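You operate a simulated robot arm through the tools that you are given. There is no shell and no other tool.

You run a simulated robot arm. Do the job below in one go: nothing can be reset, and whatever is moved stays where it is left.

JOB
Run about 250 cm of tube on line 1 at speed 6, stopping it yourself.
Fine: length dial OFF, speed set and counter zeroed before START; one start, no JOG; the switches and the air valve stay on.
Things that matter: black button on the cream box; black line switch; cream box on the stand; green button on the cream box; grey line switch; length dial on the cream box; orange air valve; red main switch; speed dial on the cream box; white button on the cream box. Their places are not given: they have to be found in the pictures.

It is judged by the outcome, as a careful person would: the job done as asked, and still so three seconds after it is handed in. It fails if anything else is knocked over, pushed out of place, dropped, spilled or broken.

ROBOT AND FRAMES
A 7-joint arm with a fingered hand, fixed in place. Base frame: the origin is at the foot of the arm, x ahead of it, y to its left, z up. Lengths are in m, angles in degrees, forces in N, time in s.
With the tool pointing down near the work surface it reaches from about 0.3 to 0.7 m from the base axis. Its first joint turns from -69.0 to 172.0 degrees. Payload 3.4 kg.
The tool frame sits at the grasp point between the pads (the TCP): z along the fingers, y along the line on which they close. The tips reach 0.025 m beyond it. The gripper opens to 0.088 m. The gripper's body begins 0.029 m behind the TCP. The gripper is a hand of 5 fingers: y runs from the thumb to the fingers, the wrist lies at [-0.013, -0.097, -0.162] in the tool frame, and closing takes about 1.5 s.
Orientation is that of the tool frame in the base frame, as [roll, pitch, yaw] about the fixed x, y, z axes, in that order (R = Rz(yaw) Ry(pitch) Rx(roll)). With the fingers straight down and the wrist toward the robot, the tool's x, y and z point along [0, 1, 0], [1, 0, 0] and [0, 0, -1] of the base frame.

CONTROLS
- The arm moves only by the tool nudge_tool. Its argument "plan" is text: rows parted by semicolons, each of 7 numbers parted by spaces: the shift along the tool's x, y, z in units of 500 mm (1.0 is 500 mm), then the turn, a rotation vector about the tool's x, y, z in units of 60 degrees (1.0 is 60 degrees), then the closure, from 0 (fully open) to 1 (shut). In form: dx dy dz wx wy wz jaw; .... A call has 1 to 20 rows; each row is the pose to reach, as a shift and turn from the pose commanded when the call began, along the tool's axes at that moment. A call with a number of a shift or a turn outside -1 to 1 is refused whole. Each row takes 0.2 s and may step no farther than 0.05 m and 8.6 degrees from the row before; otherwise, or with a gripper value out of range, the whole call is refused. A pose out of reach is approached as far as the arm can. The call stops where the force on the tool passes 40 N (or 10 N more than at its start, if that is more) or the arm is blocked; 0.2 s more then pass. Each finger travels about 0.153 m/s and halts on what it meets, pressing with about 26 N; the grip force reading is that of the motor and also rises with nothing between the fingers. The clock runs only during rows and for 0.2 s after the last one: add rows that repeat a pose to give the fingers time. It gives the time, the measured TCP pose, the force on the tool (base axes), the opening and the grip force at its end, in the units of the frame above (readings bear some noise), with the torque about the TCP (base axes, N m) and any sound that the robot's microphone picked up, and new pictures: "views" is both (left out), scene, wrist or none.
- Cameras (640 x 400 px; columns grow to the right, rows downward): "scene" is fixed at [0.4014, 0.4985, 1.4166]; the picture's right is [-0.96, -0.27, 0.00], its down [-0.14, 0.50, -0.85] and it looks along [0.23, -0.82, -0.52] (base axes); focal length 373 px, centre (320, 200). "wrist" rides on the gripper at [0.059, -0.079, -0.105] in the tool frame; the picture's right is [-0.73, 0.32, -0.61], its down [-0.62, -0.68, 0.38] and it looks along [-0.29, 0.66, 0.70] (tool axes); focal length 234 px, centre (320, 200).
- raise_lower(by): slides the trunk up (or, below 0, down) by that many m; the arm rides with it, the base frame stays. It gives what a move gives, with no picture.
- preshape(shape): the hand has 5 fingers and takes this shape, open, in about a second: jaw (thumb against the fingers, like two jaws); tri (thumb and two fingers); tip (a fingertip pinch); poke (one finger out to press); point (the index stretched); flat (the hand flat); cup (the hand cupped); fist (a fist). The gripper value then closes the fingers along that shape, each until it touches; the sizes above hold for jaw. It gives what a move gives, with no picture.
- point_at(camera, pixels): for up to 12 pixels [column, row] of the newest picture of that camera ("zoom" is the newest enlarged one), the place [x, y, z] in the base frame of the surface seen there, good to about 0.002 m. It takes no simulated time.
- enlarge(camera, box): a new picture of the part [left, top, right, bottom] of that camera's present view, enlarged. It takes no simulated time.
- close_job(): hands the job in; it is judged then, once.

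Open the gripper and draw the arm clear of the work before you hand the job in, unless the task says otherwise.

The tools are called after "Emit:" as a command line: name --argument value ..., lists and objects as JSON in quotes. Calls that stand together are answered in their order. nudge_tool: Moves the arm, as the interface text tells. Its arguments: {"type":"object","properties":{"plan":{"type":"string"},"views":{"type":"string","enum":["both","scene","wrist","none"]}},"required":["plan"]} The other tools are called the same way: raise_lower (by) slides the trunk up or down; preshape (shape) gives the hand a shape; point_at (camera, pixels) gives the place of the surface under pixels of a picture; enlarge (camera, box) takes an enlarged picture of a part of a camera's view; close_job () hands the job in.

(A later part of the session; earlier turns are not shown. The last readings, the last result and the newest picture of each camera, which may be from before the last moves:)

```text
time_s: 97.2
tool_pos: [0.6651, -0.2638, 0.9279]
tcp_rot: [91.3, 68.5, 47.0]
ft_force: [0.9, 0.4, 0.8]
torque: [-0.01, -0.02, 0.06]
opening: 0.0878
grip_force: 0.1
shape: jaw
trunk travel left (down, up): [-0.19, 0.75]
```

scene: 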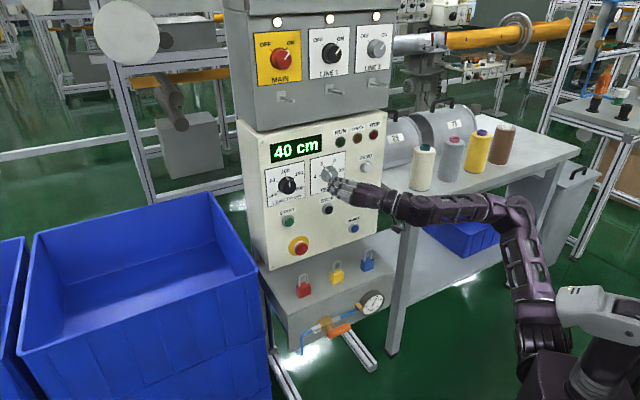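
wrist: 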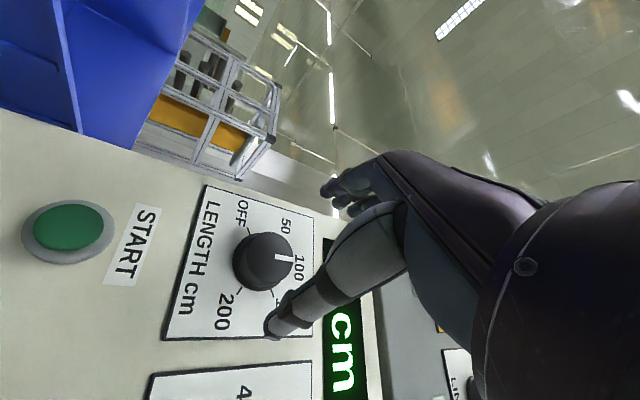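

Centred. I advance 5.7 cm, grip the LENGTH knob and turn -20°.

Emit:
nudge_tool --plan "0.003 -0.003 0.03 0 0 0 0; 0.003 -0.003 0.06 0 0 0 0; 0.003 -0.003 0.09 0 0 0 0; 0.003 -0.003 0.105 0 0 0 0; 0.003 -0.003 0.114 0 0 0 0; 0.003 -0.003 0.114 0 0 0 0; 0.003 -0.003 0.114 0 0 0 0.5; 0.003 -0.003 0.114 0 0 0 1; 0.003 -0.003 0.114 0 0 0 1; 0.003 -0.003 0.114 0 0 0 1; 0.003 -0.003 0.114 0 0 0 1; 0.003 -0.003 0.114 0 0 0 1; 0.003 -0.003 0.114 0 0 -0.11 1; 0.003 -0.003 0.114 0 0 -0.22 1; 0.003 -0.003 0.114 0 0 -0.333 1; 0.003 -0.003 0.114 0 0 -0.333 1" --views "both"

```text
time_s: 100.6
tool_pos: [0.6991, -0.3024, 0.9123]
tcp_rot: [89.1, 88.1, 44.6]
ft_force: [10.9, -12.7, 19.6]
torque: [-0.1, -0.17, -0.11]
opening: 0.0309
grip_force: 25.8
shape: jaw
out of reach, approached as far as the arm can: row 15, 16
trunk travel left (down, up): [-0.19, 0.75]
```

scene: 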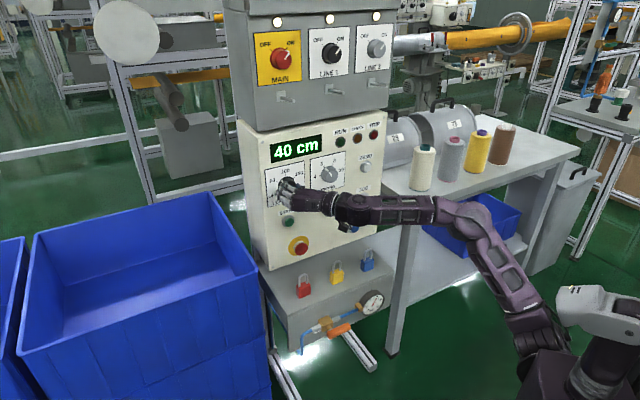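
wrist: 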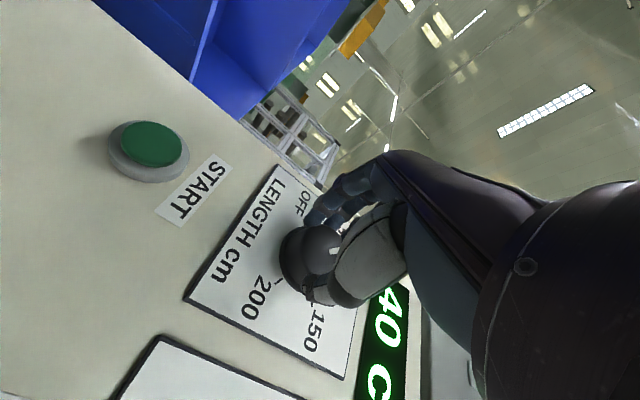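

It turned about 20° but the last part was out of reach and loaded the knob (25 N). I open, then lift back to centre and roll to +22° with open fingers.

Emit:
nudge_tool --plan "0 0 0 0 0 0 0; 0 0 0 0 0 0 0; 0 0 0 0 0 0 0; -0.014 0 0 0 0 0.1 0; -0.028 -0.002 0 0 0 0.2 0; -0.028 -0.002 0 0 0 0.3 0; -0.028 -0.002 0 0 0 0.33 0; -0.028 -0.002 0 0 0 0.33 0" --views "wrist"

Emit:
enlarge --camera "scene" --box '[268, 165, 308, 205]'

```text
time_s: 102.4
tool_pos: [0.6986, -0.3023, 0.9243]
tcp_rot: [91.0, 68.6, 46.7]
ft_force: [0.1, -0.3, 0.6]
torque: [0.01, 0.02, -0.05]
opening: 0.0874
grip_force: 0.0
shape: jaw
trunk travel left (down, up): [-0.19, 0.75]
```

wrist: 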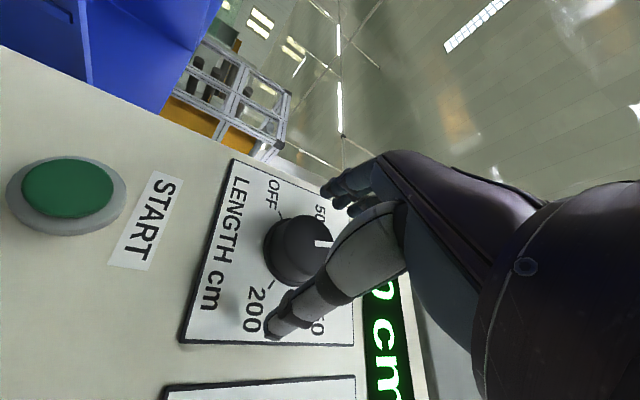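

```text
10.00 times, centred on (288, 185) of scene
```

zoom: 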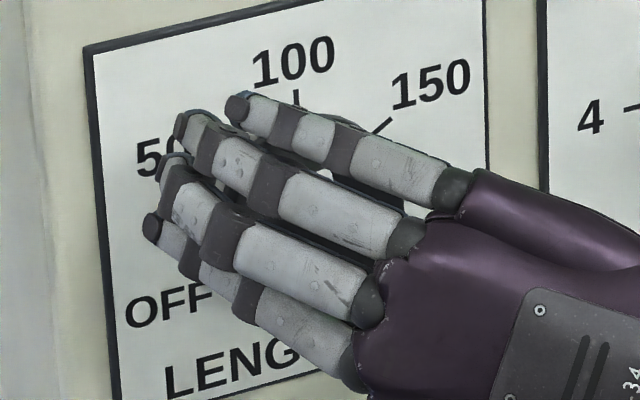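

I now run one ratchet cycle: grip, turn -14°, open and roll back.

Emit:
nudge_tool --plan "-0.002 0.005 0.012 0 0 0 0; -0.002 0.005 0.012 0 0 0 0.5; -0.002 0.005 0.012 0 0 0 1; -0.002 0.005 0.012 0 0 0 1; -0.002 0.005 0.012 0 0 0 1; -0.002 0.005 0.012 0 0 0 1; -0.002 0.005 0.012 0 0 0 1; -0.002 0.005 0.012 0 0 -0.08 1; -0.002 0.005 0.012 0 0 -0.16 1; -0.002 0.005 0.012 0 0 -0.235 1; -0.002 0.005 0.012 0 0 -0.235 1; -0.002 0.005 0.012 0 0 -0.235 0; -0.002 0.005 0.012 0 0 -0.235 0; -0.002 0.005 0.012 0 0 -0.235 0; -0.002 0.005 0.012 0 0 -0.12 0; -0.002 0.005 0.012 0 0 0 0; -0.002 0.005 0.012 0 0 0 0" --views "wrist"

Emit:
enlarge --camera "wrist" --box '[200, 150, 380, 350]'

```text
time_s: 106.0
tool_pos: [0.7047, -0.3034, 0.9274]
tcp_rot: [90.9, 68.6, 46.4]
ft_force: [0.0, -0.5, 0.3]
torque: [-0.01, 0.01, -0.01]
opening: 0.0877
grip_force: 0.1
shape: jaw
trunk travel left (down, up): [-0.19, 0.75]
```

wrist: 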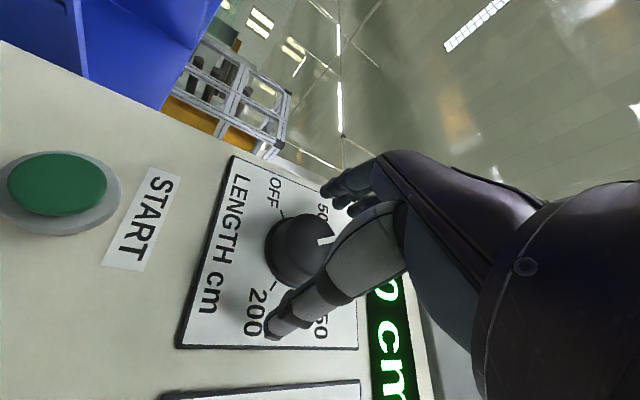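

```text
2.00 times, centred on (290, 250) of wrist
```

zoom: 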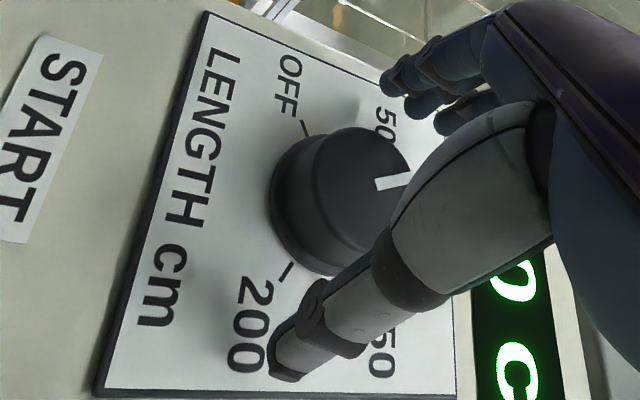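

The pointer moves toward 50 as planned, with no overload. I run two grips of -15° in this call.

Emit:
nudge_tool --plan "0 -0.0035 0 0 0 0 1; 0 -0.0035 0 0 0 0 1; 0 -0.0035 0 0 0 0 1; 0 -0.0035 0 0 0 0 1; 0 -0.0035 0 0 0 0 1; 0 -0.0035 0 0 0 -0.125 1; 0 -0.0035 0 0 0 -0.25 1; 0 -0.0035 0 0 0 -0.25 0; 0 -0.0035 0 0 0 -0.25 0; 0 -0.0035 0 0 0 -0.125 0; 0 -0.0035 0 0 0 0 0; 0 -0.0035 0 0 0 0 1; 0 -0.0035 0 0 0 0 1; 0 -0.0035 0 0 0 0 1; 0 -0.0035 0 0 0 0 1; 0 -0.0035 0 0 0 0 1; 0 -0.0035 0 0 0 -0.125 1; 0 -0.0035 0 0 0 -0.25 1; 0 -0.0035 0 0 0 -0.25 0; 0 -0.0035 0 0 0 -0.25 0" --views "wrist"

Emit:
enlarge --camera "wrist" --box '[200, 150, 380, 350]'

```text
time_s: 110.2
tool_pos: [0.7021, -0.3058, 0.9258]
tcp_rot: [94.2, 83.6, 49.9]
ft_force: [-0.2, -0.1, 0.6]
torque: [0.04, 0.0, 0.0]
opening: 0.0876
grip_force: 0.0
shape: jaw
trunk travel left (down, up): [-0.19, 0.75]
```

wrist: 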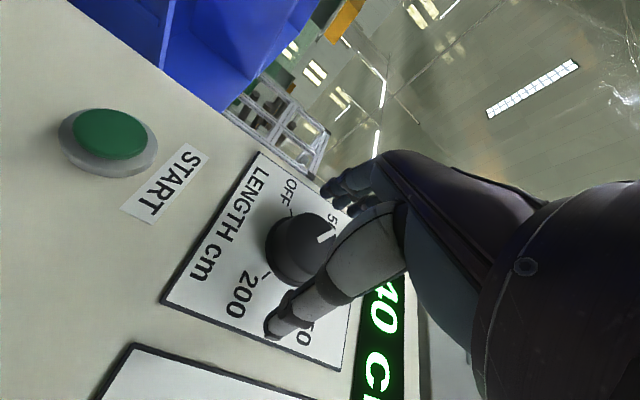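

```text
2.00 times, centred on (290, 250) of wrist
```

zoom: 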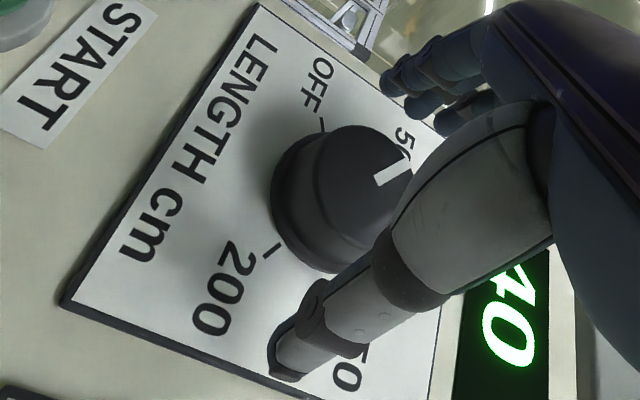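

The pointer is now at about 50 (-60°). I run two more -15° grips.

Emit:
nudge_tool --plan "0 0.002 0 0 0 0.125 0; 0 0.002 0 0 0 0.25 0; 0 0.002 0 0 0 0.25 1; 0 0.002 0 0 0 0.25 1; 0 0.002 0 0 0 0.25 1; 0 0.002 0 0 0 0.25 1; 0 0.002 0 0 0 0.25 1; 0 0.002 0 0 0 0.125 1; 0 0.002 0 0 0 0 1; 0 0.002 0 0 0 0 0; 0 0.002 0 0 0 0 0; 0 0.002 0 0 0 0.125 0; 0 0.002 0 0 0 0.25 0; 0 0.002 0 0 0 0.25 1; 0 0.002 0 0 0 0.25 1; 0 0.002 0 0 0 0.25 1; 0 0.002 0 0 0 0.25 1; 0 0.002 0 0 0 0.25 1; 0 0.002 0 0 0 0.125 1; 0 0.002 0 0 0 0 1" --views "none"

Emit:
nudge_tool --plan "0 0 0 0 0 0 0; 0 0 0 0 0 0 0; 0 0 0 0 0 0 0" --views "wrist"

Emit:
enlarge --camera "wrist" --box '[200, 150, 380, 350]'

```text
time_s: 114.4
tool_pos: [0.704, -0.3056, 0.9264]
tcp_rot: [93.6, 83.6, 49.2]
ft_force: [-1.4, -1.1, 0.2]
torque: [0.0, -0.02, 0.0]
opening: 0.0351
grip_force: 25.3
shape: jaw
trunk travel left (down, up): [-0.19, 0.75]
```

```text
time_s: 115.2
tool_pos: [0.7045, -0.3042, 0.9267]
tcp_rot: [93.4, 83.7, 49.2]
ft_force: [-0.8, -0.5, -0.1]
torque: [-0.01, -0.04, 0.01]
opening: 0.0875
grip_force: 0.1
shape: jaw
trunk travel left (down, up): [-0.19, 0.75]
```

wrist: 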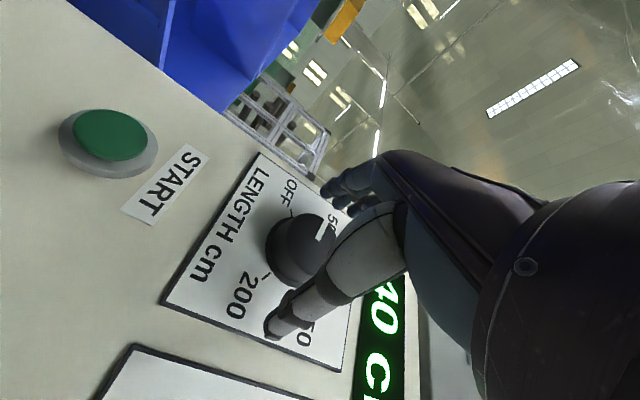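

```text
2.00 times, centred on (290, 250) of wrist
```

zoom: 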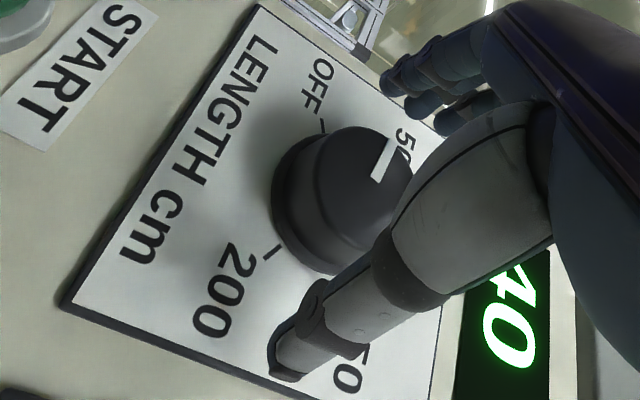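

The pointer turned another ~30°, now between 50 and OFF. I run two more -15° grips, then release and back off to inspect.

Emit:
nudge_tool --plan "0 -0.001 0 0 0 0.125 0; 0 -0.001 0 0 0 0.25 0; 0 -0.001 0 0 0 0.25 1; 0 -0.001 0 0 0 0.25 1; 0 -0.001 0 0 0 0.25 1; 0 -0.001 0 0 0 0.25 1; 0 -0.001 0 0 0 0.25 1; 0 -0.001 0 0 0 0.125 1; 0 -0.001 0 0 0 0 1; 0 -0.001 0 0 0 0 0; 0 -0.001 0 0 0 0 0; 0 -0.001 0 0 0 0.125 0; 0 -0.001 0 0 0 0.25 0; 0 -0.001 0 0 0 0.25 1; 0 -0.001 0 0 0 0.25 1; 0 -0.001 0 0 0 0.25 1; 0 -0.001 0 0 0 0.25 1; 0 -0.001 0 0 0 0.25 1; 0 -0.001 0 0 0 0.125 1; 0 -0.001 0 0 0 0 1" --views "none"

Emit:
nudge_tool --plan "0 0 0 0 0 0 0; 0 0 0 0 0 0 0; 0 0 0 0 0 0 0; 0 0 -0.05 0 0 0 0; 0 0 -0.1 0 0 0 0; 0 0 -0.14 0 0 0 0; 0 0 -0.14 0 0 0 0" --views "both"

Emit:
enlarge --camera "wrist" --box '[180, 180, 330, 330]'

Emit:
enlarge --camera "scene" --box '[268, 165, 308, 205]'

```text
time_s: 119.4
tool_pos: [0.7031, -0.307, 0.9268]
tcp_rot: [94.4, 83.8, 50.1]
ft_force: [-2.1, -1.8, -0.2]
torque: [0.05, -0.01, -0.04]
opening: 0.0348
grip_force: 26.2
shape: jaw
trunk travel left (down, up): [-0.19, 0.75]
```

```text
time_s: 121.0
tool_pos: [0.6542, -0.2576, 0.926]
tcp_rot: [93.1, 83.6, 48.7]
ft_force: [-0.4, -0.2, 0.0]
torque: [0.0, -0.03, -0.03]
opening: 0.0877
grip_force: 0.1
shape: jaw
trunk travel left (down, up): [-0.19, 0.75]
```

scene: 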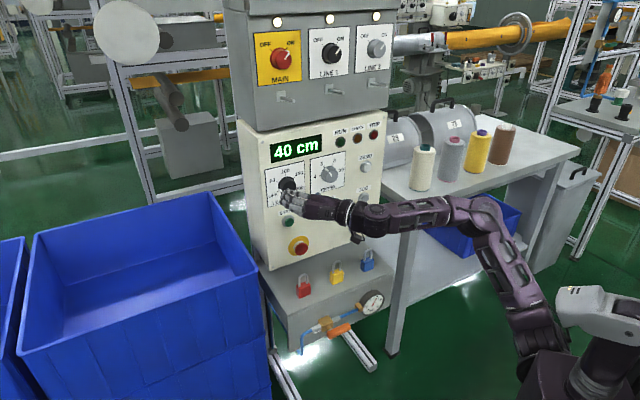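
wrist: 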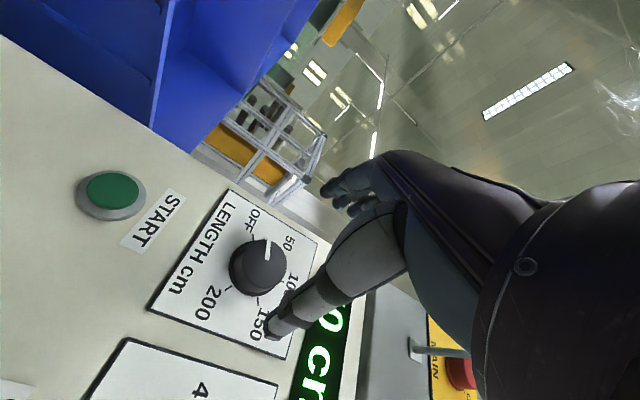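

```text
2.67 times, centred on (255, 255) of wrist
```

zoom: 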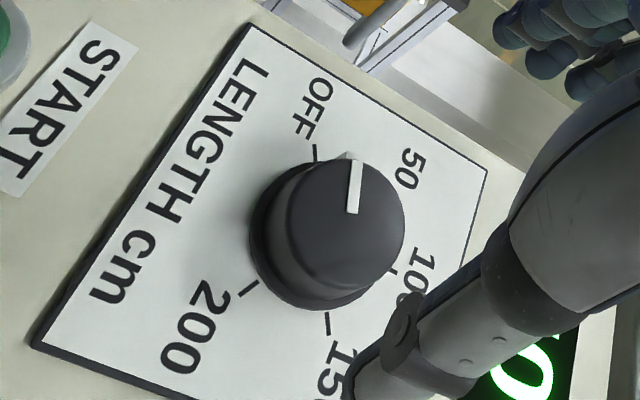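

```text
10.00 times, centred on (288, 185) of scene
```

zoom: 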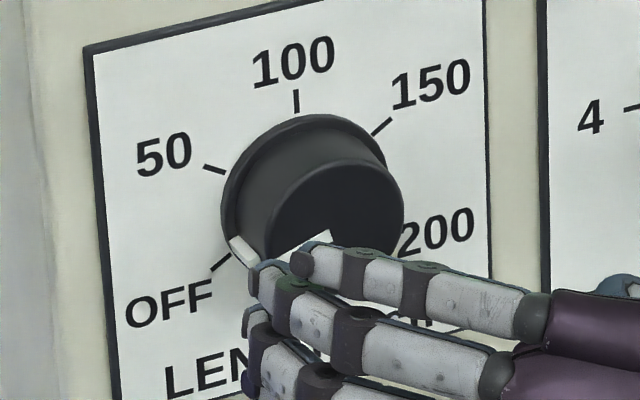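

The LENGTH pointer is roughly 13° short of OFF. I re-approach, grip and turn another -14°, then release and back off.

Emit:
nudge_tool --plan "0 0.002 0.03 0 0 0.08 0; 0 0.002 0.06 0 0 0.16 0; 0 0.002 0.09 0 0 0.25 0; 0 0.002 0.12 0 0 0.25 0; 0 0.002 0.14 0 0 0.25 0; 0 0.002 0.14 0 0 0.25 0; 0 0.002 0.14 0 0 0.25 1; 0 0.002 0.14 0 0 0.25 1; 0 0.002 0.14 0 0 0.25 1; 0 0.002 0.14 0 0 0.25 1; 0 0.002 0.14 0 0 0.25 1; 0 0.002 0.14 0 0 0.13 1; 0 0.002 0.14 0 0 0.01 1; 0 0.002 0.14 0 0 0.01 1; 0 0.002 0.14 0 0 0.01 0; 0 0.002 0.14 0 0 0.01 0; 0 0.002 0.14 0 0 0.01 0" --views "none"

Emit:
nudge_tool --plan "0 0 -0.05 0 0 0 0; 0 0 -0.1 0 0 0 0; 0 0 -0.15 0 0 0 0; 0.03 -0.06 -0.2 0 0 0 0; 0.06 -0.12 -0.2 0 0 0 0; 0.06 -0.12 -0.2 0 0 0 0" --views "both"

Emit:
enlarge --camera "wrist" --box '[180, 180, 330, 330]'

Emit:
enlarge --camera "scene" --box '[268, 165, 308, 205]'

```text
time_s: 124.6
tool_pos: [0.7042, -0.3037, 0.9252]
tcp_rot: [92.9, 83.1, 48.5]
ft_force: [0.1, -0.3, 0.0]
torque: [0.0, -0.01, 0.01]
opening: 0.0878
grip_force: 0.0
shape: jaw
trunk travel left (down, up): [-0.19, 0.75]
```

```text
time_s: 126.0
tool_pos: [0.594, -0.2746, 0.8908]
tcp_rot: [93.2, 83.1, 48.8]
ft_force: [0.1, -0.1, 0.5]
torque: [-0.01, 0.02, 0.0]
opening: 0.0876
grip_force: 0.2
shape: jaw
trunk travel left (down, up): [-0.19, 0.75]
```

scene: 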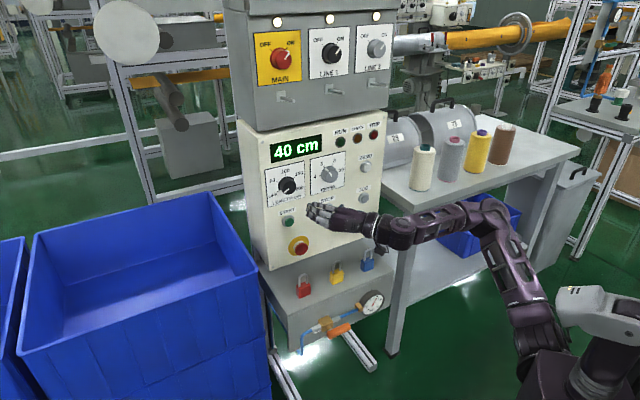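
wrist: 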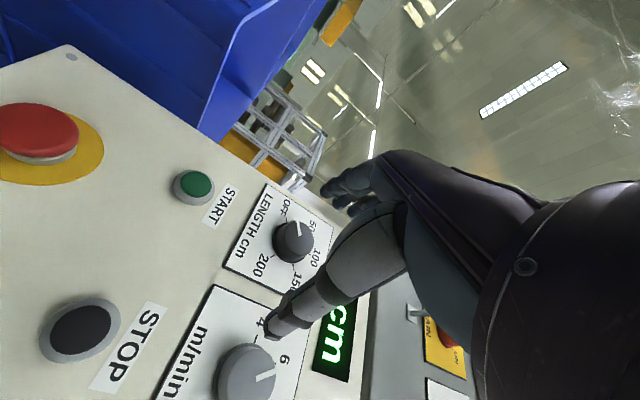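

```text
2.67 times, centred on (255, 255) of wrist
```

zoom: 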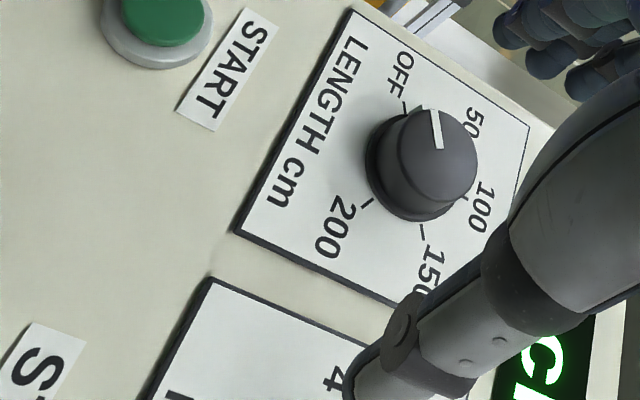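

```text
10.00 times, centred on (288, 185) of scene
```

zoom: 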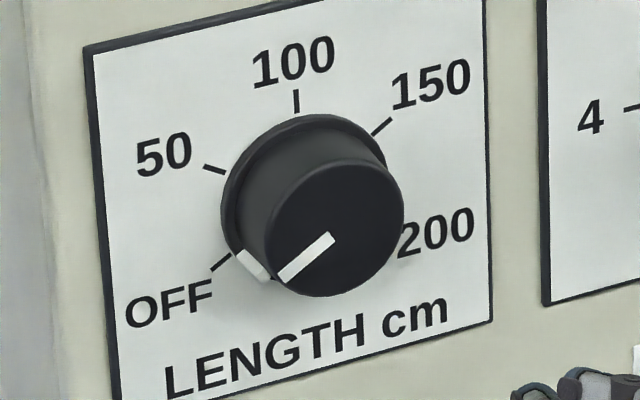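

LENGTH is at OFF (within about 3°) and the speed stays at 6. I back off 5 cm more and take the poke shape for the buttons.

Emit:
nudge_tool --plan "0 0 -0.05 0 0 0 0; 0 0 -0.1 0 0 0 0; 0 0 -0.1 0 0 0 0" --views "none"

Emit:
preshape --shape "poke"

Emit:
nudge_tool --plan "0 0 0 0 0 0 0; 0 0 0 0 0 0 0" --views "both"

Emit:
enlarge --camera "scene" --box '[280, 160, 440, 280]'

```text
time_s: 126.8
tool_pos: [0.5569, -0.2389, 0.8899]
tcp_rot: [93.4, 83.2, 49.0]
ft_force: [-0.6, 0.7, 0.7]
torque: [-0.01, 0.02, 0.02]
opening: 0.0874
grip_force: 0.0
shape: jaw
trunk travel left (down, up): [-0.19, 0.75]
```

```text
time_s: 127.7
tool_pos: [0.5579, -0.2397, 0.8895]
tcp_rot: [93.1, 83.0, 48.7]
ft_force: [-1.2, 0.8, -1.0]
torque: [0.04, -0.01, -0.03]
opening: 0.0
grip_force: 0.1
shape: poke
trunk travel left (down, up): [-0.19, 0.75]
```

```text
time_s: 128.3
tool_pos: [0.5569, -0.2399, 0.8891]
tcp_rot: [93.1, 83.1, 48.7]
ft_force: [-0.2, -0.1, 0.6]
torque: [0.0, -0.02, -0.03]
opening: 0.0002
grip_force: 0.0
shape: poke
trunk travel left (down, up): [-0.19, 0.75]
```

scene: 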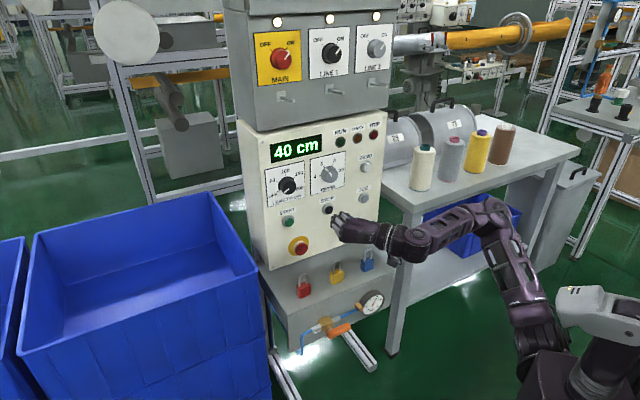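
wrist: 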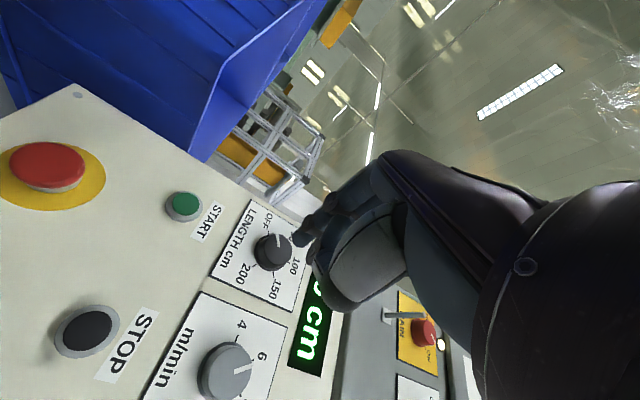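

```text
3.33 times, centred on (360, 220) of scene
```

zoom: 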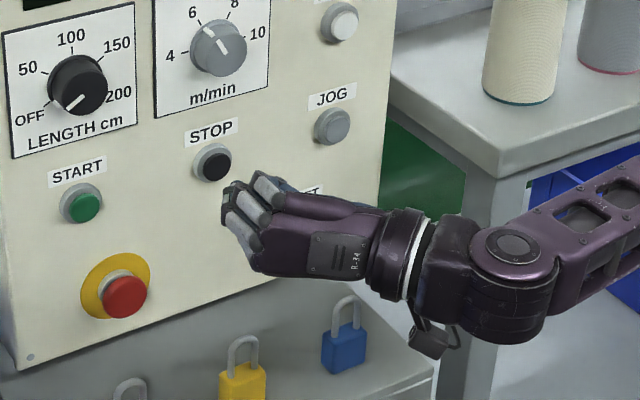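

In the wrist picture the extended index tip shows near (300,240). I enlarge and measure it.

Emit:
enlarge --camera "wrist" --box '[270, 150, 430, 310]'

Emit:
point_at --camera "wrist" --pixels '[[299, 239], [304, 234], [312, 226], [325, 212], [345, 190], [325, 285], [345, 260], [380, 240]]'

Emit:
point_at --camera "scene" --pixels '[[335, 217], [340, 214], [345, 216], [350, 222], [338, 225], [345, 235], [338, 240]]'

```text
2.50 times, centred on (350, 230) of wrist
```

zoom: 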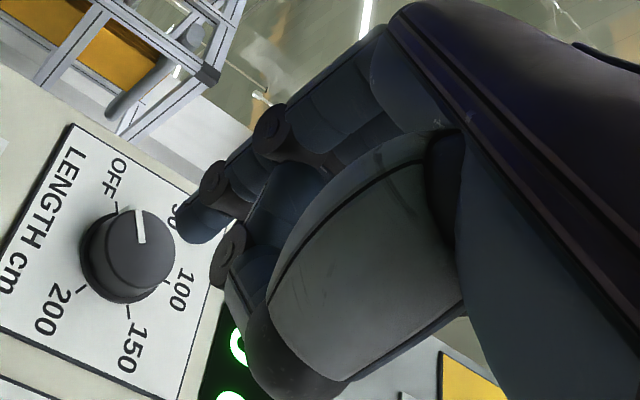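

```text
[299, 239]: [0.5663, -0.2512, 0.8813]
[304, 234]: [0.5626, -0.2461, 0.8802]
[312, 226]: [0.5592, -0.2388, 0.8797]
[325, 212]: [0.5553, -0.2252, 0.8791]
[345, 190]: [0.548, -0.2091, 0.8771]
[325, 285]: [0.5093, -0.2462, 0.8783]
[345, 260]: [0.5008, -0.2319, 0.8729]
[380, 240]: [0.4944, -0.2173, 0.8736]
```

```text
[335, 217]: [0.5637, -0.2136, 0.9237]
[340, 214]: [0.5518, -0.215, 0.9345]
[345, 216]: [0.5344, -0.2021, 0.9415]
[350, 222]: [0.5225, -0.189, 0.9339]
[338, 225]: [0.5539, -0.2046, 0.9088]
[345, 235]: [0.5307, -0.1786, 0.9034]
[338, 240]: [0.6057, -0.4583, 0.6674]
```

The index tip sits about 15–20 mm ahead of the TCP and nearly on its axis, 3 cm ahead of the folded fingers. I move right 19.6 cm and up 3 cm toward the ZERO column, keeping a large standoff.

Emit:
nudge_tool --plan "-0.022 -0.076 0 0 0 0 0; -0.045 -0.153 0 0 0 0 0; -0.067 -0.229 0.01 0 0 0 0; -0.09 -0.306 0.03 0 0 0 0; -0.112 -0.382 0.06 0 0 0 0; -0.112 -0.382 0.1 0 0 0 0; -0.112 -0.382 0.1 0 0 0 0" --views "both"

```text
time_s: 129.9
tool_pos: [0.5159, -0.3045, 0.8869]
tcp_rot: [92.7, 82.8, 48.2]
ft_force: [0.1, -0.1, 0.5]
torque: [-0.01, 0.0, -0.01]
opening: 0.0
grip_force: 0.1
shape: poke
out of reach, approached as far as the arm can: row 2, 3, 4, 5, 6, 7
trunk travel left (down, up): [-0.19, 0.75]
```

scene: 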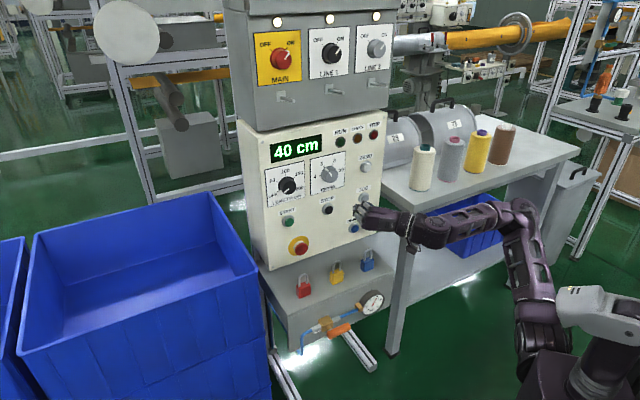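
wrist: 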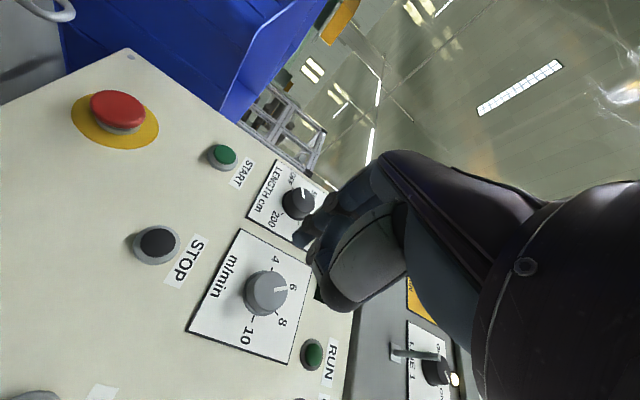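

The low roll limits rightward motion; at +25° roll the speed dial column was easy. I roll +18° while going forward, right and up.

Emit:
nudge_tool --plan "-0.02 -0.02 0.05 0 0 0.1 0; -0.04 -0.05 0.1 0 0 0.2 0; -0.06 -0.08 0.141 0 0 0.3 0; -0.08 -0.11 0.141 0 0 0.3 0; -0.089 -0.148 0.141 0 0 0.3 0; -0.089 -0.148 0.141 0 0 0.3 0" --views "none"

```text
time_s: 131.3
tool_pos: [0.5156, -0.4113, 0.9182]
tcp_rot: [90.8, 64.9, 46.4]
ft_force: [0.1, 0.2, -0.8]
torque: [0.02, -0.06, -0.01]
opening: 0.0003
grip_force: 0.0
shape: poke
out of reach, approached as far as the arm can: row 5, 6
trunk travel left (down, up): [-0.19, 0.75]
```

Close: TCP at (0.516, -0.411, 0.918), 4.6 cm left of the ZERO column. I yaw the finger 12° rightward to ease the wrist and slide right.

Emit:
nudge_tool --plan "0 0 0 0.09 -0.042 0 0; 0 0 0 0.18 -0.085 0 0; -0.013 -0.028 0 0.18 -0.085 0 0; -0.026 -0.056 0 0.18 -0.085 0 0; -0.039 -0.083 0 0.18 -0.085 0 0; -0.039 -0.083 0 0.18 -0.085 0 0" --views "both"

```text
time_s: 132.7
tool_pos: [0.4989, -0.4367, 0.9159]
tcp_rot: [90.5, 65.1, 34.1]
ft_force: [0.1, 0.1, -0.4]
torque: [-0.05, -0.02, 0.01]
opening: 0.0
grip_force: 0.0
shape: poke
out of reach, approached as far as the arm can: row 5, 6
trunk travel left (down, up): [-0.19, 0.75]
```

scene: 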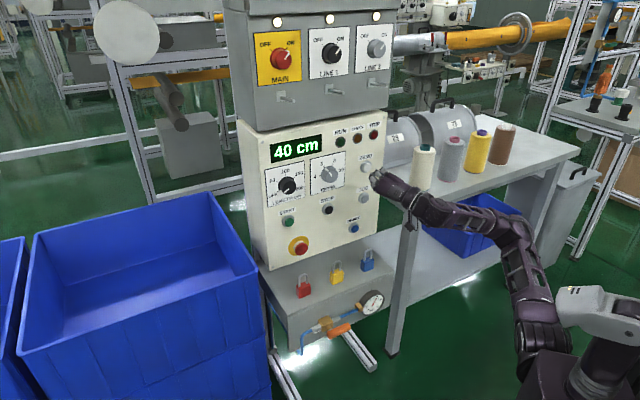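
wrist: 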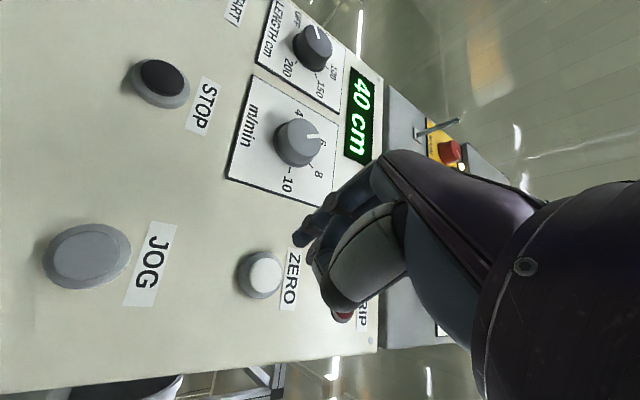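

The ZERO button is at about (262,273) in the wrist picture and the finger tip at (300,238). I measure both.

Emit:
point_at --camera "wrist" --pixels '[[265, 273], [255, 280], [275, 268], [265, 262], [262, 288], [299, 239], [303, 234], [90, 255]]'

Emit:
enlarge --camera "wrist" --box '[220, 200, 360, 320]'

```text
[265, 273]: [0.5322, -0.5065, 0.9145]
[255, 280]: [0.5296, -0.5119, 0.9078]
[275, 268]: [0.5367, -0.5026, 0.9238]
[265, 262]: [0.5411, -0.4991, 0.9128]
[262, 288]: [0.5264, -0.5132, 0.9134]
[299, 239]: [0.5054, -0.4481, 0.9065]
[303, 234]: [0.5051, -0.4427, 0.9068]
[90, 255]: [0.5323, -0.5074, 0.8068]
```

```text
3.33 times, centred on (290, 260) of wrist
```

zoom: 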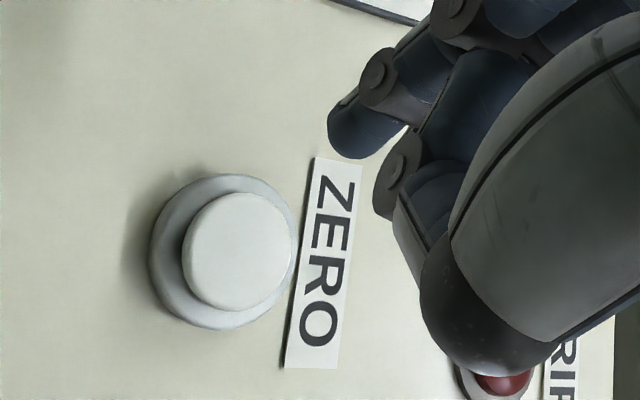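

Button face centre is about (0.5335, -0.5065, 0.915); the tip needs 1.5 cm right and 5.7 cm forward. I go half-way forward with that sideways correction and look.

Emit:
nudge_tool --plan "0 0 0.03 0 0 0 0; -0.006 -0.013 0.06 0 0 0 0; -0.012 -0.027 0.06 0 0 0 0; -0.012 -0.027 0.06 0 0 0 0" --views "wrist"

```text
time_s: 133.7
tool_pos: [0.5087, -0.4665, 0.9143]
tcp_rot: [90.7, 65.1, 34.3]
ft_force: [-0.9, -0.1, -0.6]
torque: [0.0, 0.01, -0.01]
opening: 0.0
grip_force: 0.2
shape: poke
out of reach, approached as far as the arm can: row 3, 4
trunk travel left (down, up): [-0.19, 0.75]
```

wrist: 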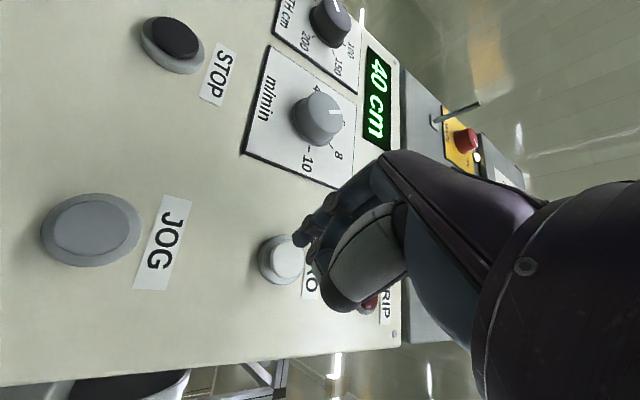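

Tip is about 27 mm from the ZERO cap and 6 mm off its centre, within the cap. I press forward in small steps.

Emit:
nudge_tool --plan "0 -0.006 0.03 0 0 0 0; -0.003 -0.01 0.048 0 0 0 0; -0.003 -0.01 0.056 0 0 0 0; -0.003 -0.01 0.062 0 0 0 0; -0.003 -0.01 0.067 0 0 0 0; -0.003 -0.01 0.067 0 0 0 0" --views "both"

```text
time_s: 135.1
tool_pos: [0.5218, -0.4928, 0.9163]
tcp_rot: [89.5, 65.3, 33.5]
ft_force: [-18.1, 25.6, -7.4]
torque: [0.17, 0.19, 0.09]
opening: 0.0001
grip_force: 0.1
shape: poke
trunk travel left (down, up): [-0.19, 0.75]
heard: click
```

scene: 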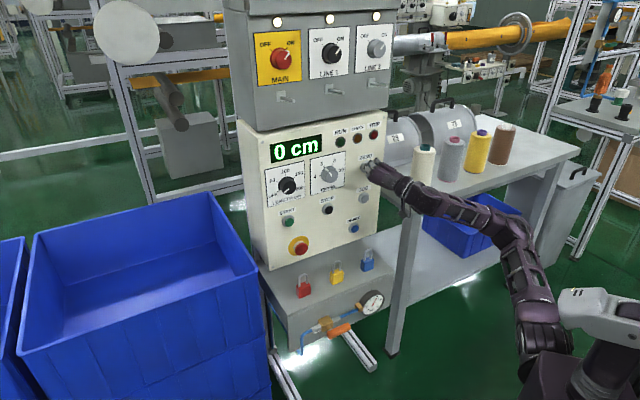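
wrist: 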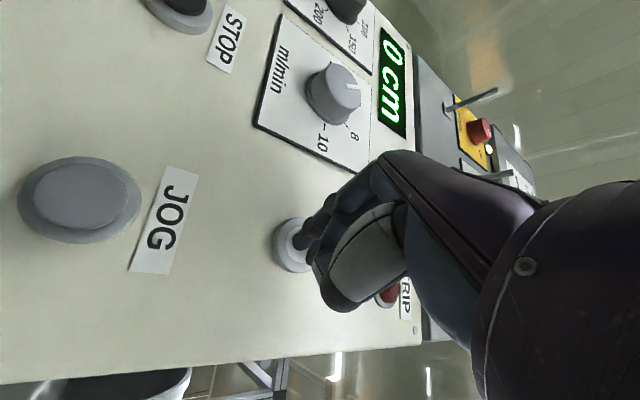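

Click heard and the counter reads "0 cm". I retreat from ZERO, yaw back square to the panel and slide left.

Emit:
nudge_tool --plan "0 0 -0.04 0 0 0 0; 0 0 -0.09 0 0 0 0; 0 0 -0.14 0 0 0 0; 0.01 0.04 -0.14 -0.09 0.042 0 0; 0.02 0.1 -0.14 -0.18 0.085 0 0; 0.04 0.17 -0.14 -0.18 0.085 0 0; 0.06 0.24 -0.14 -0.18 0.085 0 0; 0.08 0.3 -0.14 -0.18 0.085 0 0; 0.08 0.3 -0.14 -0.18 0.085 0 0" --views "none"

```text
time_s: 137.1
tool_pos: [0.6115, -0.3538, 0.9401]
tcp_rot: [91.1, 65.1, 46.6]
ft_force: [-0.1, 0.3, 0.3]
torque: [-0.02, 0.05, 0.03]
opening: 0.0002
grip_force: 0.1
shape: poke
out of reach, approached as far as the arm can: row 2, 3, 4
trunk travel left (down, up): [-0.19, 0.75]
```

I back off 3 cm more and lower the trunk 0.115 m so the START/STOP row gets the same arm posture that worked at the dials.

Emit:
nudge_tool --plan "0 0 -0.03 0 0 0 0; 0 0 -0.06 0 0 0 0; 0 0 -0.06 0 0 0 0" --views "none"

Emit:
raise_lower --by -0.115

```text
time_s: 137.9
tool_pos: [0.5902, -0.333, 0.9401]
tcp_rot: [91.2, 65.1, 46.8]
ft_force: [-0.1, -0.6, 1.6]
torque: [0.0, 0.0, 0.0]
opening: 0.0
grip_force: 0.1
shape: poke
trunk travel left (down, up): [-0.19, 0.75]
```

```text
time_s: 139.3
tool_pos: [0.5903, -0.3339, 0.8255]
tcp_rot: [90.8, 65.1, 46.4]
ft_force: [0.6, -0.1, 0.0]
torque: [0.01, 0.0, 0.01]
opening: 0.0
grip_force: 0.0
shape: poke
trunk travel left (down, up): [-0.075, 0.865]
```

Now I look at the START/STOP row from here.

Emit:
nudge_tool --plan "0 0 0 0 0 0 0" --views "both"

```text
time_s: 139.7
tool_pos: [0.5905, -0.3337, 0.8253]
tcp_rot: [91.2, 65.1, 46.7]
ft_force: [0.7, 0.2, -0.1]
torque: [0.03, 0.01, 0.02]
opening: 0.0004
grip_force: 0.1
shape: poke
trunk travel left (down, up): [-0.075, 0.865]
```

scene: 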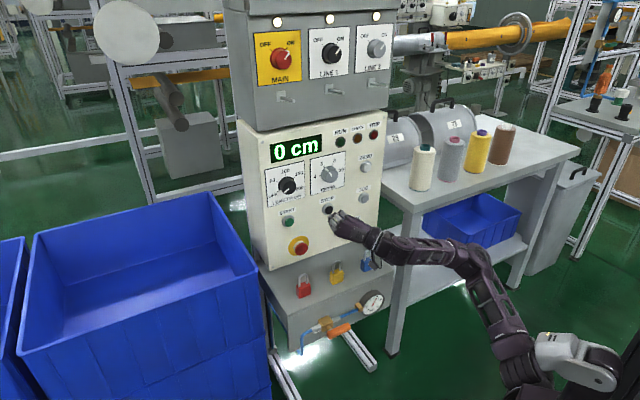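
wrist: 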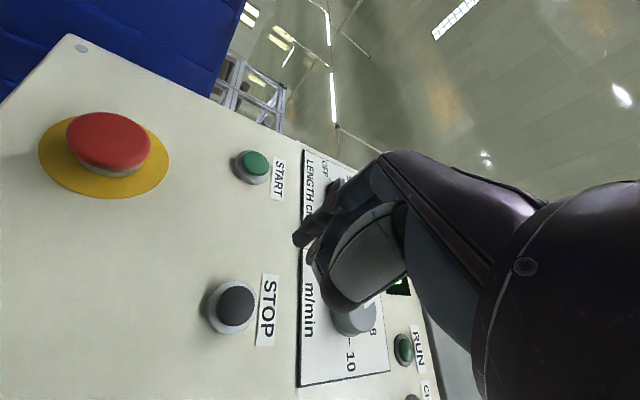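

START is at (256,167) and STOP at (236,306) in the wrist picture. I measure their caps.

Emit:
enlarge --camera "wrist" --box '[200, 130, 320, 205]'

Emit:
point_at --camera "wrist" --pixels '[[256, 166], [247, 166], [266, 166], [257, 155], [257, 178], [236, 306], [223, 306], [250, 306], [238, 290], [236, 322], [297, 241], [303, 234]]'

```text
5.33 times, centred on (260, 168) of wrist
```

zoom: 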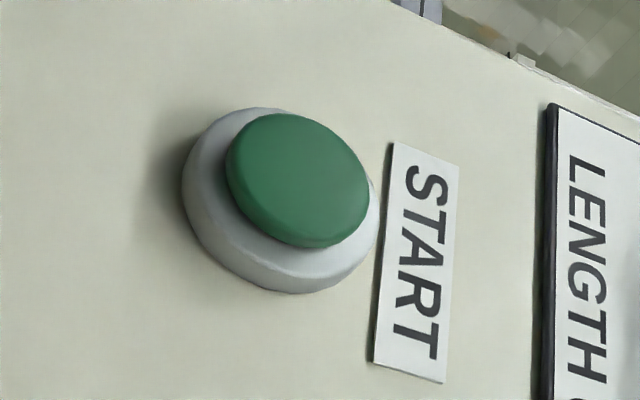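

```text
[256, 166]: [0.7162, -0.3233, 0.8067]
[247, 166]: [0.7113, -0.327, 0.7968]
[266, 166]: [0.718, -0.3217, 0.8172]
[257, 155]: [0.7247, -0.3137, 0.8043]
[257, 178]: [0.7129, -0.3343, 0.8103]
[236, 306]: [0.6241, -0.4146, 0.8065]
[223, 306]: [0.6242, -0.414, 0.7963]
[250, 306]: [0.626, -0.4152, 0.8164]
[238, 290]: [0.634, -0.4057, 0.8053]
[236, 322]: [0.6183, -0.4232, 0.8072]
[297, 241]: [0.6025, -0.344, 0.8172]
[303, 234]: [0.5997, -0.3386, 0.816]
```

START cap is at (0.716, -0.323, 0.807), STOP cap at (0.6255, -0.4146, 0.8065). I first rehearse the STOP pre-press pose (tip 2 cm off the cap) to be sure it is reachable.

Emit:
nudge_tool --plan "0 -0.03 0.02 0 0 0 0; -0.001 -0.06 0.04 0 0 0 0; -0.002 -0.08 0.06 0 0 0 0; -0.002 -0.08 0.083 0 0 0 0; -0.002 -0.08 0.083 0 0 0 0" --views "wrist"

```text
time_s: 140.9
tool_pos: [0.5949, -0.3891, 0.8086]
tcp_rot: [90.8, 65.1, 46.4]
ft_force: [-0.4, 0.2, 0.1]
torque: [0.01, -0.03, 0.01]
opening: 0.0
grip_force: 0.0
shape: poke
trunk travel left (down, up): [-0.075, 0.865]
```

wrist: 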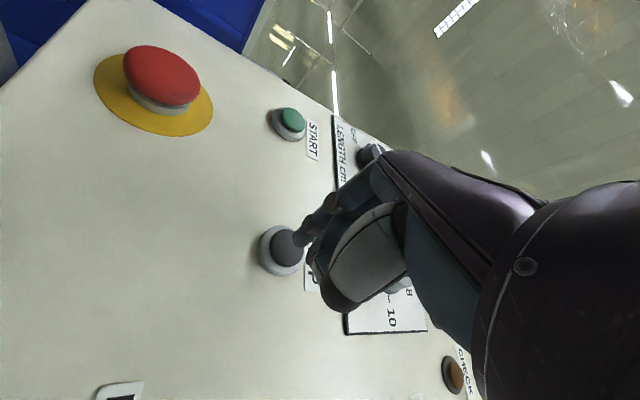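

STOP pre-press pose is exact. Now I move left 12.9 cm to the START pre-press pose, keeping the standoff.

Emit:
nudge_tool --plan "0.027 0.058 -0.01 0 0 0 0; 0.054 0.116 -0.02 0 0 0 0; 0.082 0.175 -0.02 0 0 0 0; 0.109 0.233 -0.01 0 0 0 0; 0.109 0.233 0 0 0 0 0; 0.109 0.233 0 0 0 0 0" --views "both"

```text
time_s: 142.3
tool_pos: [0.671, -0.3016, 0.8134]
tcp_rot: [91.3, 65.3, 46.9]
ft_force: [0.2, -1.0, -1.0]
torque: [0.02, 0.01, 0.01]
opening: 0.0001
grip_force: 0.2
shape: poke
out of reach, approached as far as the arm can: row 3, 4, 5, 6
trunk travel left (down, up): [-0.075, 0.865]
```

scene: 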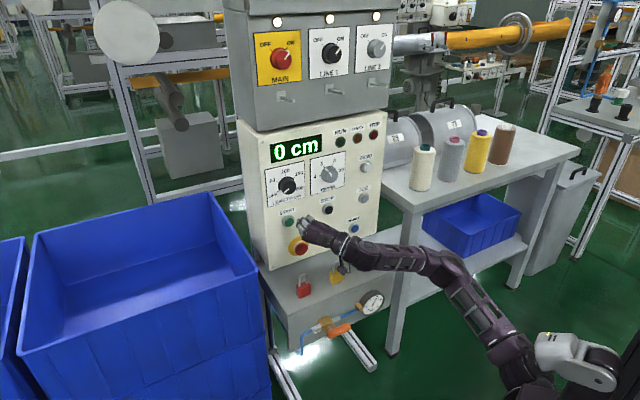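
wrist: 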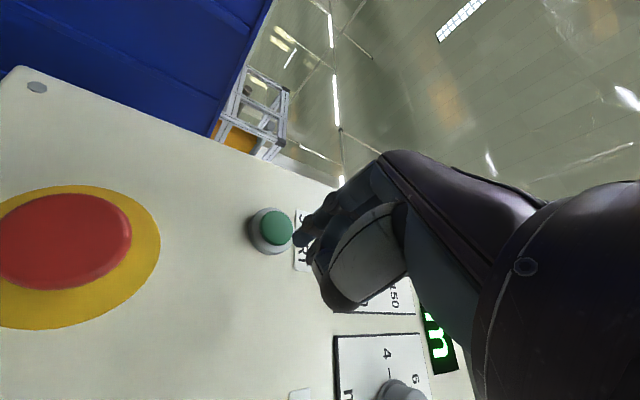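

START pre-press fell 1.2 cm short because roll +25° is at its limit here. I roll -8° and complete the shift.

Emit:
nudge_tool --plan "0 0 0 0 0 -0.065 0; 0.009 0.01 0 0 0 -0.13 0; 0.018 0.019 0.007 0 0 -0.13 0; 0.018 0.019 0.014 0 0 -0.13 0; 0.018 0.019 0.014 0 0 -0.13 0" --views "wrist"

Emit:
point_at --camera "wrist" --pixels '[[299, 239], [303, 234]]'

```text
time_s: 143.5
tool_pos: [0.6844, -0.2983, 0.8099]
tcp_rot: [91.2, 72.9, 46.7]
ft_force: [0.1, 0.1, 0.3]
torque: [0.01, 0.03, 0.02]
opening: 0.0
grip_force: 0.1
shape: poke
trunk travel left (down, up): [-0.075, 0.865]
```

wrist: 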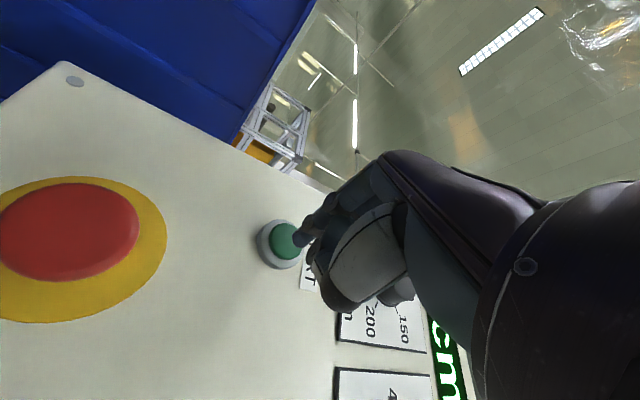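

```text
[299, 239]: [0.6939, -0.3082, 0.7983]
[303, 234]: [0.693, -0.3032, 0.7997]
```

Tip is right in front of START. A last check of the dials, lamps and counter before pressing.

Emit:
enlarge --camera "scene" --box '[240, 120, 400, 220]'

Emit:
enlarge --camera "scene" --box '[220, 0, 420, 125]'

```text
4.00 times, centred on (320, 170) of scene
```

zoom: 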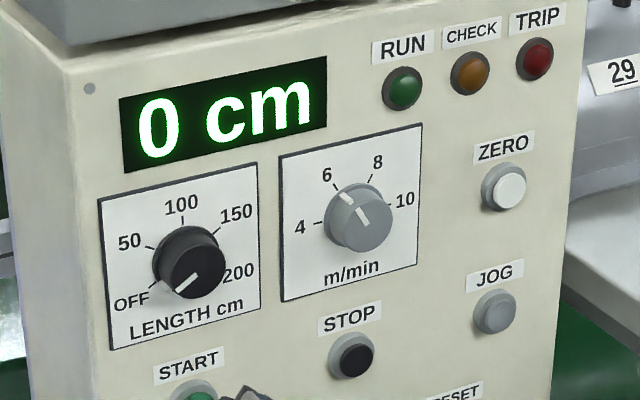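

```text
3.20 times, centred on (320, 62) of scene
```

zoom: 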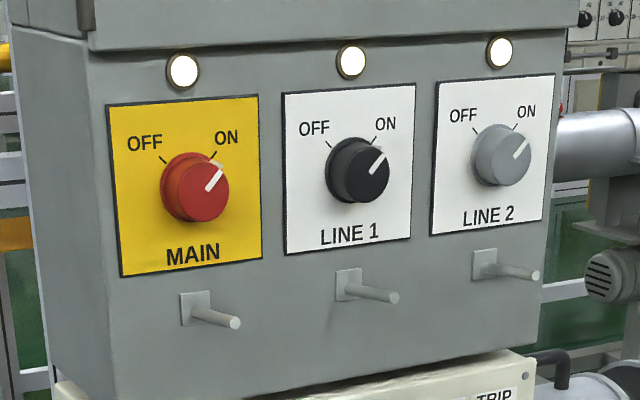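

Everything is as required: LENGTH OFF, speed 6, 0 cm, switches on. I press START once and retract in the same call.

Emit:
nudge_tool --plan "0 0 0.03 0 0 0 0; 0 0 0.044 0 0 0 0; 0 0 0.053 0 0 0 0; 0 0 0.053 0 0 0 0; 0 0 0.02 0 0 0 0; 0 0 -0.01 0 0 0 0" --views "scene"

```text
time_s: 144.9
tool_pos: [0.6813, -0.2943, 0.8097]
tcp_rot: [91.1, 72.8, 46.5]
ft_force: [0.9, -0.4, -0.3]
torque: [0.01, 0.01, 0.0]
opening: 0.0
grip_force: 0.0
shape: poke
trunk travel left (down, up): [-0.075, 0.865]
heard: click
```

scene: 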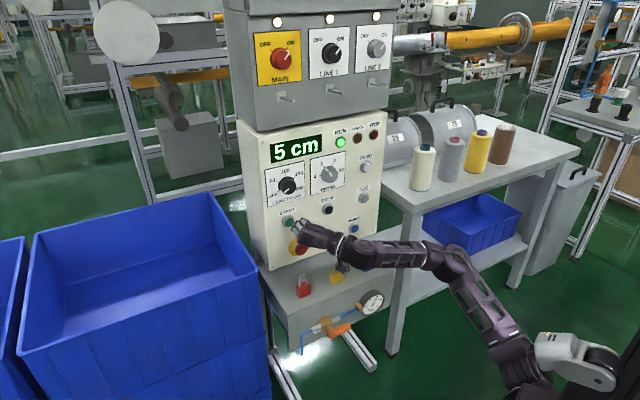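

RUN is lit and the counter reads 5 cm. I move to the STOP pre-press pose, rolling back to +25°.

Emit:
nudge_tool --plan "-0.019 -0.061 -0.02 0 0 0.04 0; -0.037 -0.122 -0.02 0 0 0.08 0; -0.056 -0.184 -0.01 0 0 0.13 0; -0.075 -0.245 0 0 0 0.13 0; -0.075 -0.245 0.012 0 0 0.13 0; -0.075 -0.245 0.012 0 0 0.13 0" --views "both"

```text
time_s: 146.3
tool_pos: [0.5953, -0.3913, 0.8105]
tcp_rot: [91.3, 65.1, 46.8]
ft_force: [-0.3, -0.4, 0.2]
torque: [0.01, 0.01, 0.01]
opening: 0.0
grip_force: 0.1
shape: poke
trunk travel left (down, up): [-0.075, 0.865]
```

scene: 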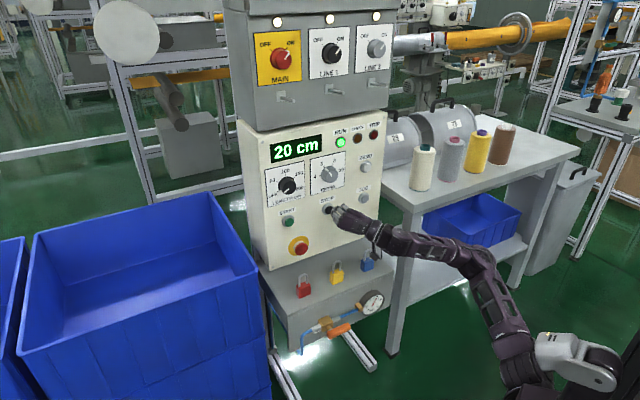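
wrist: 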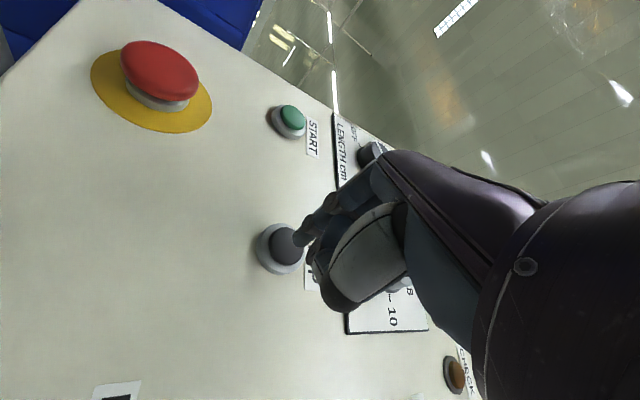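

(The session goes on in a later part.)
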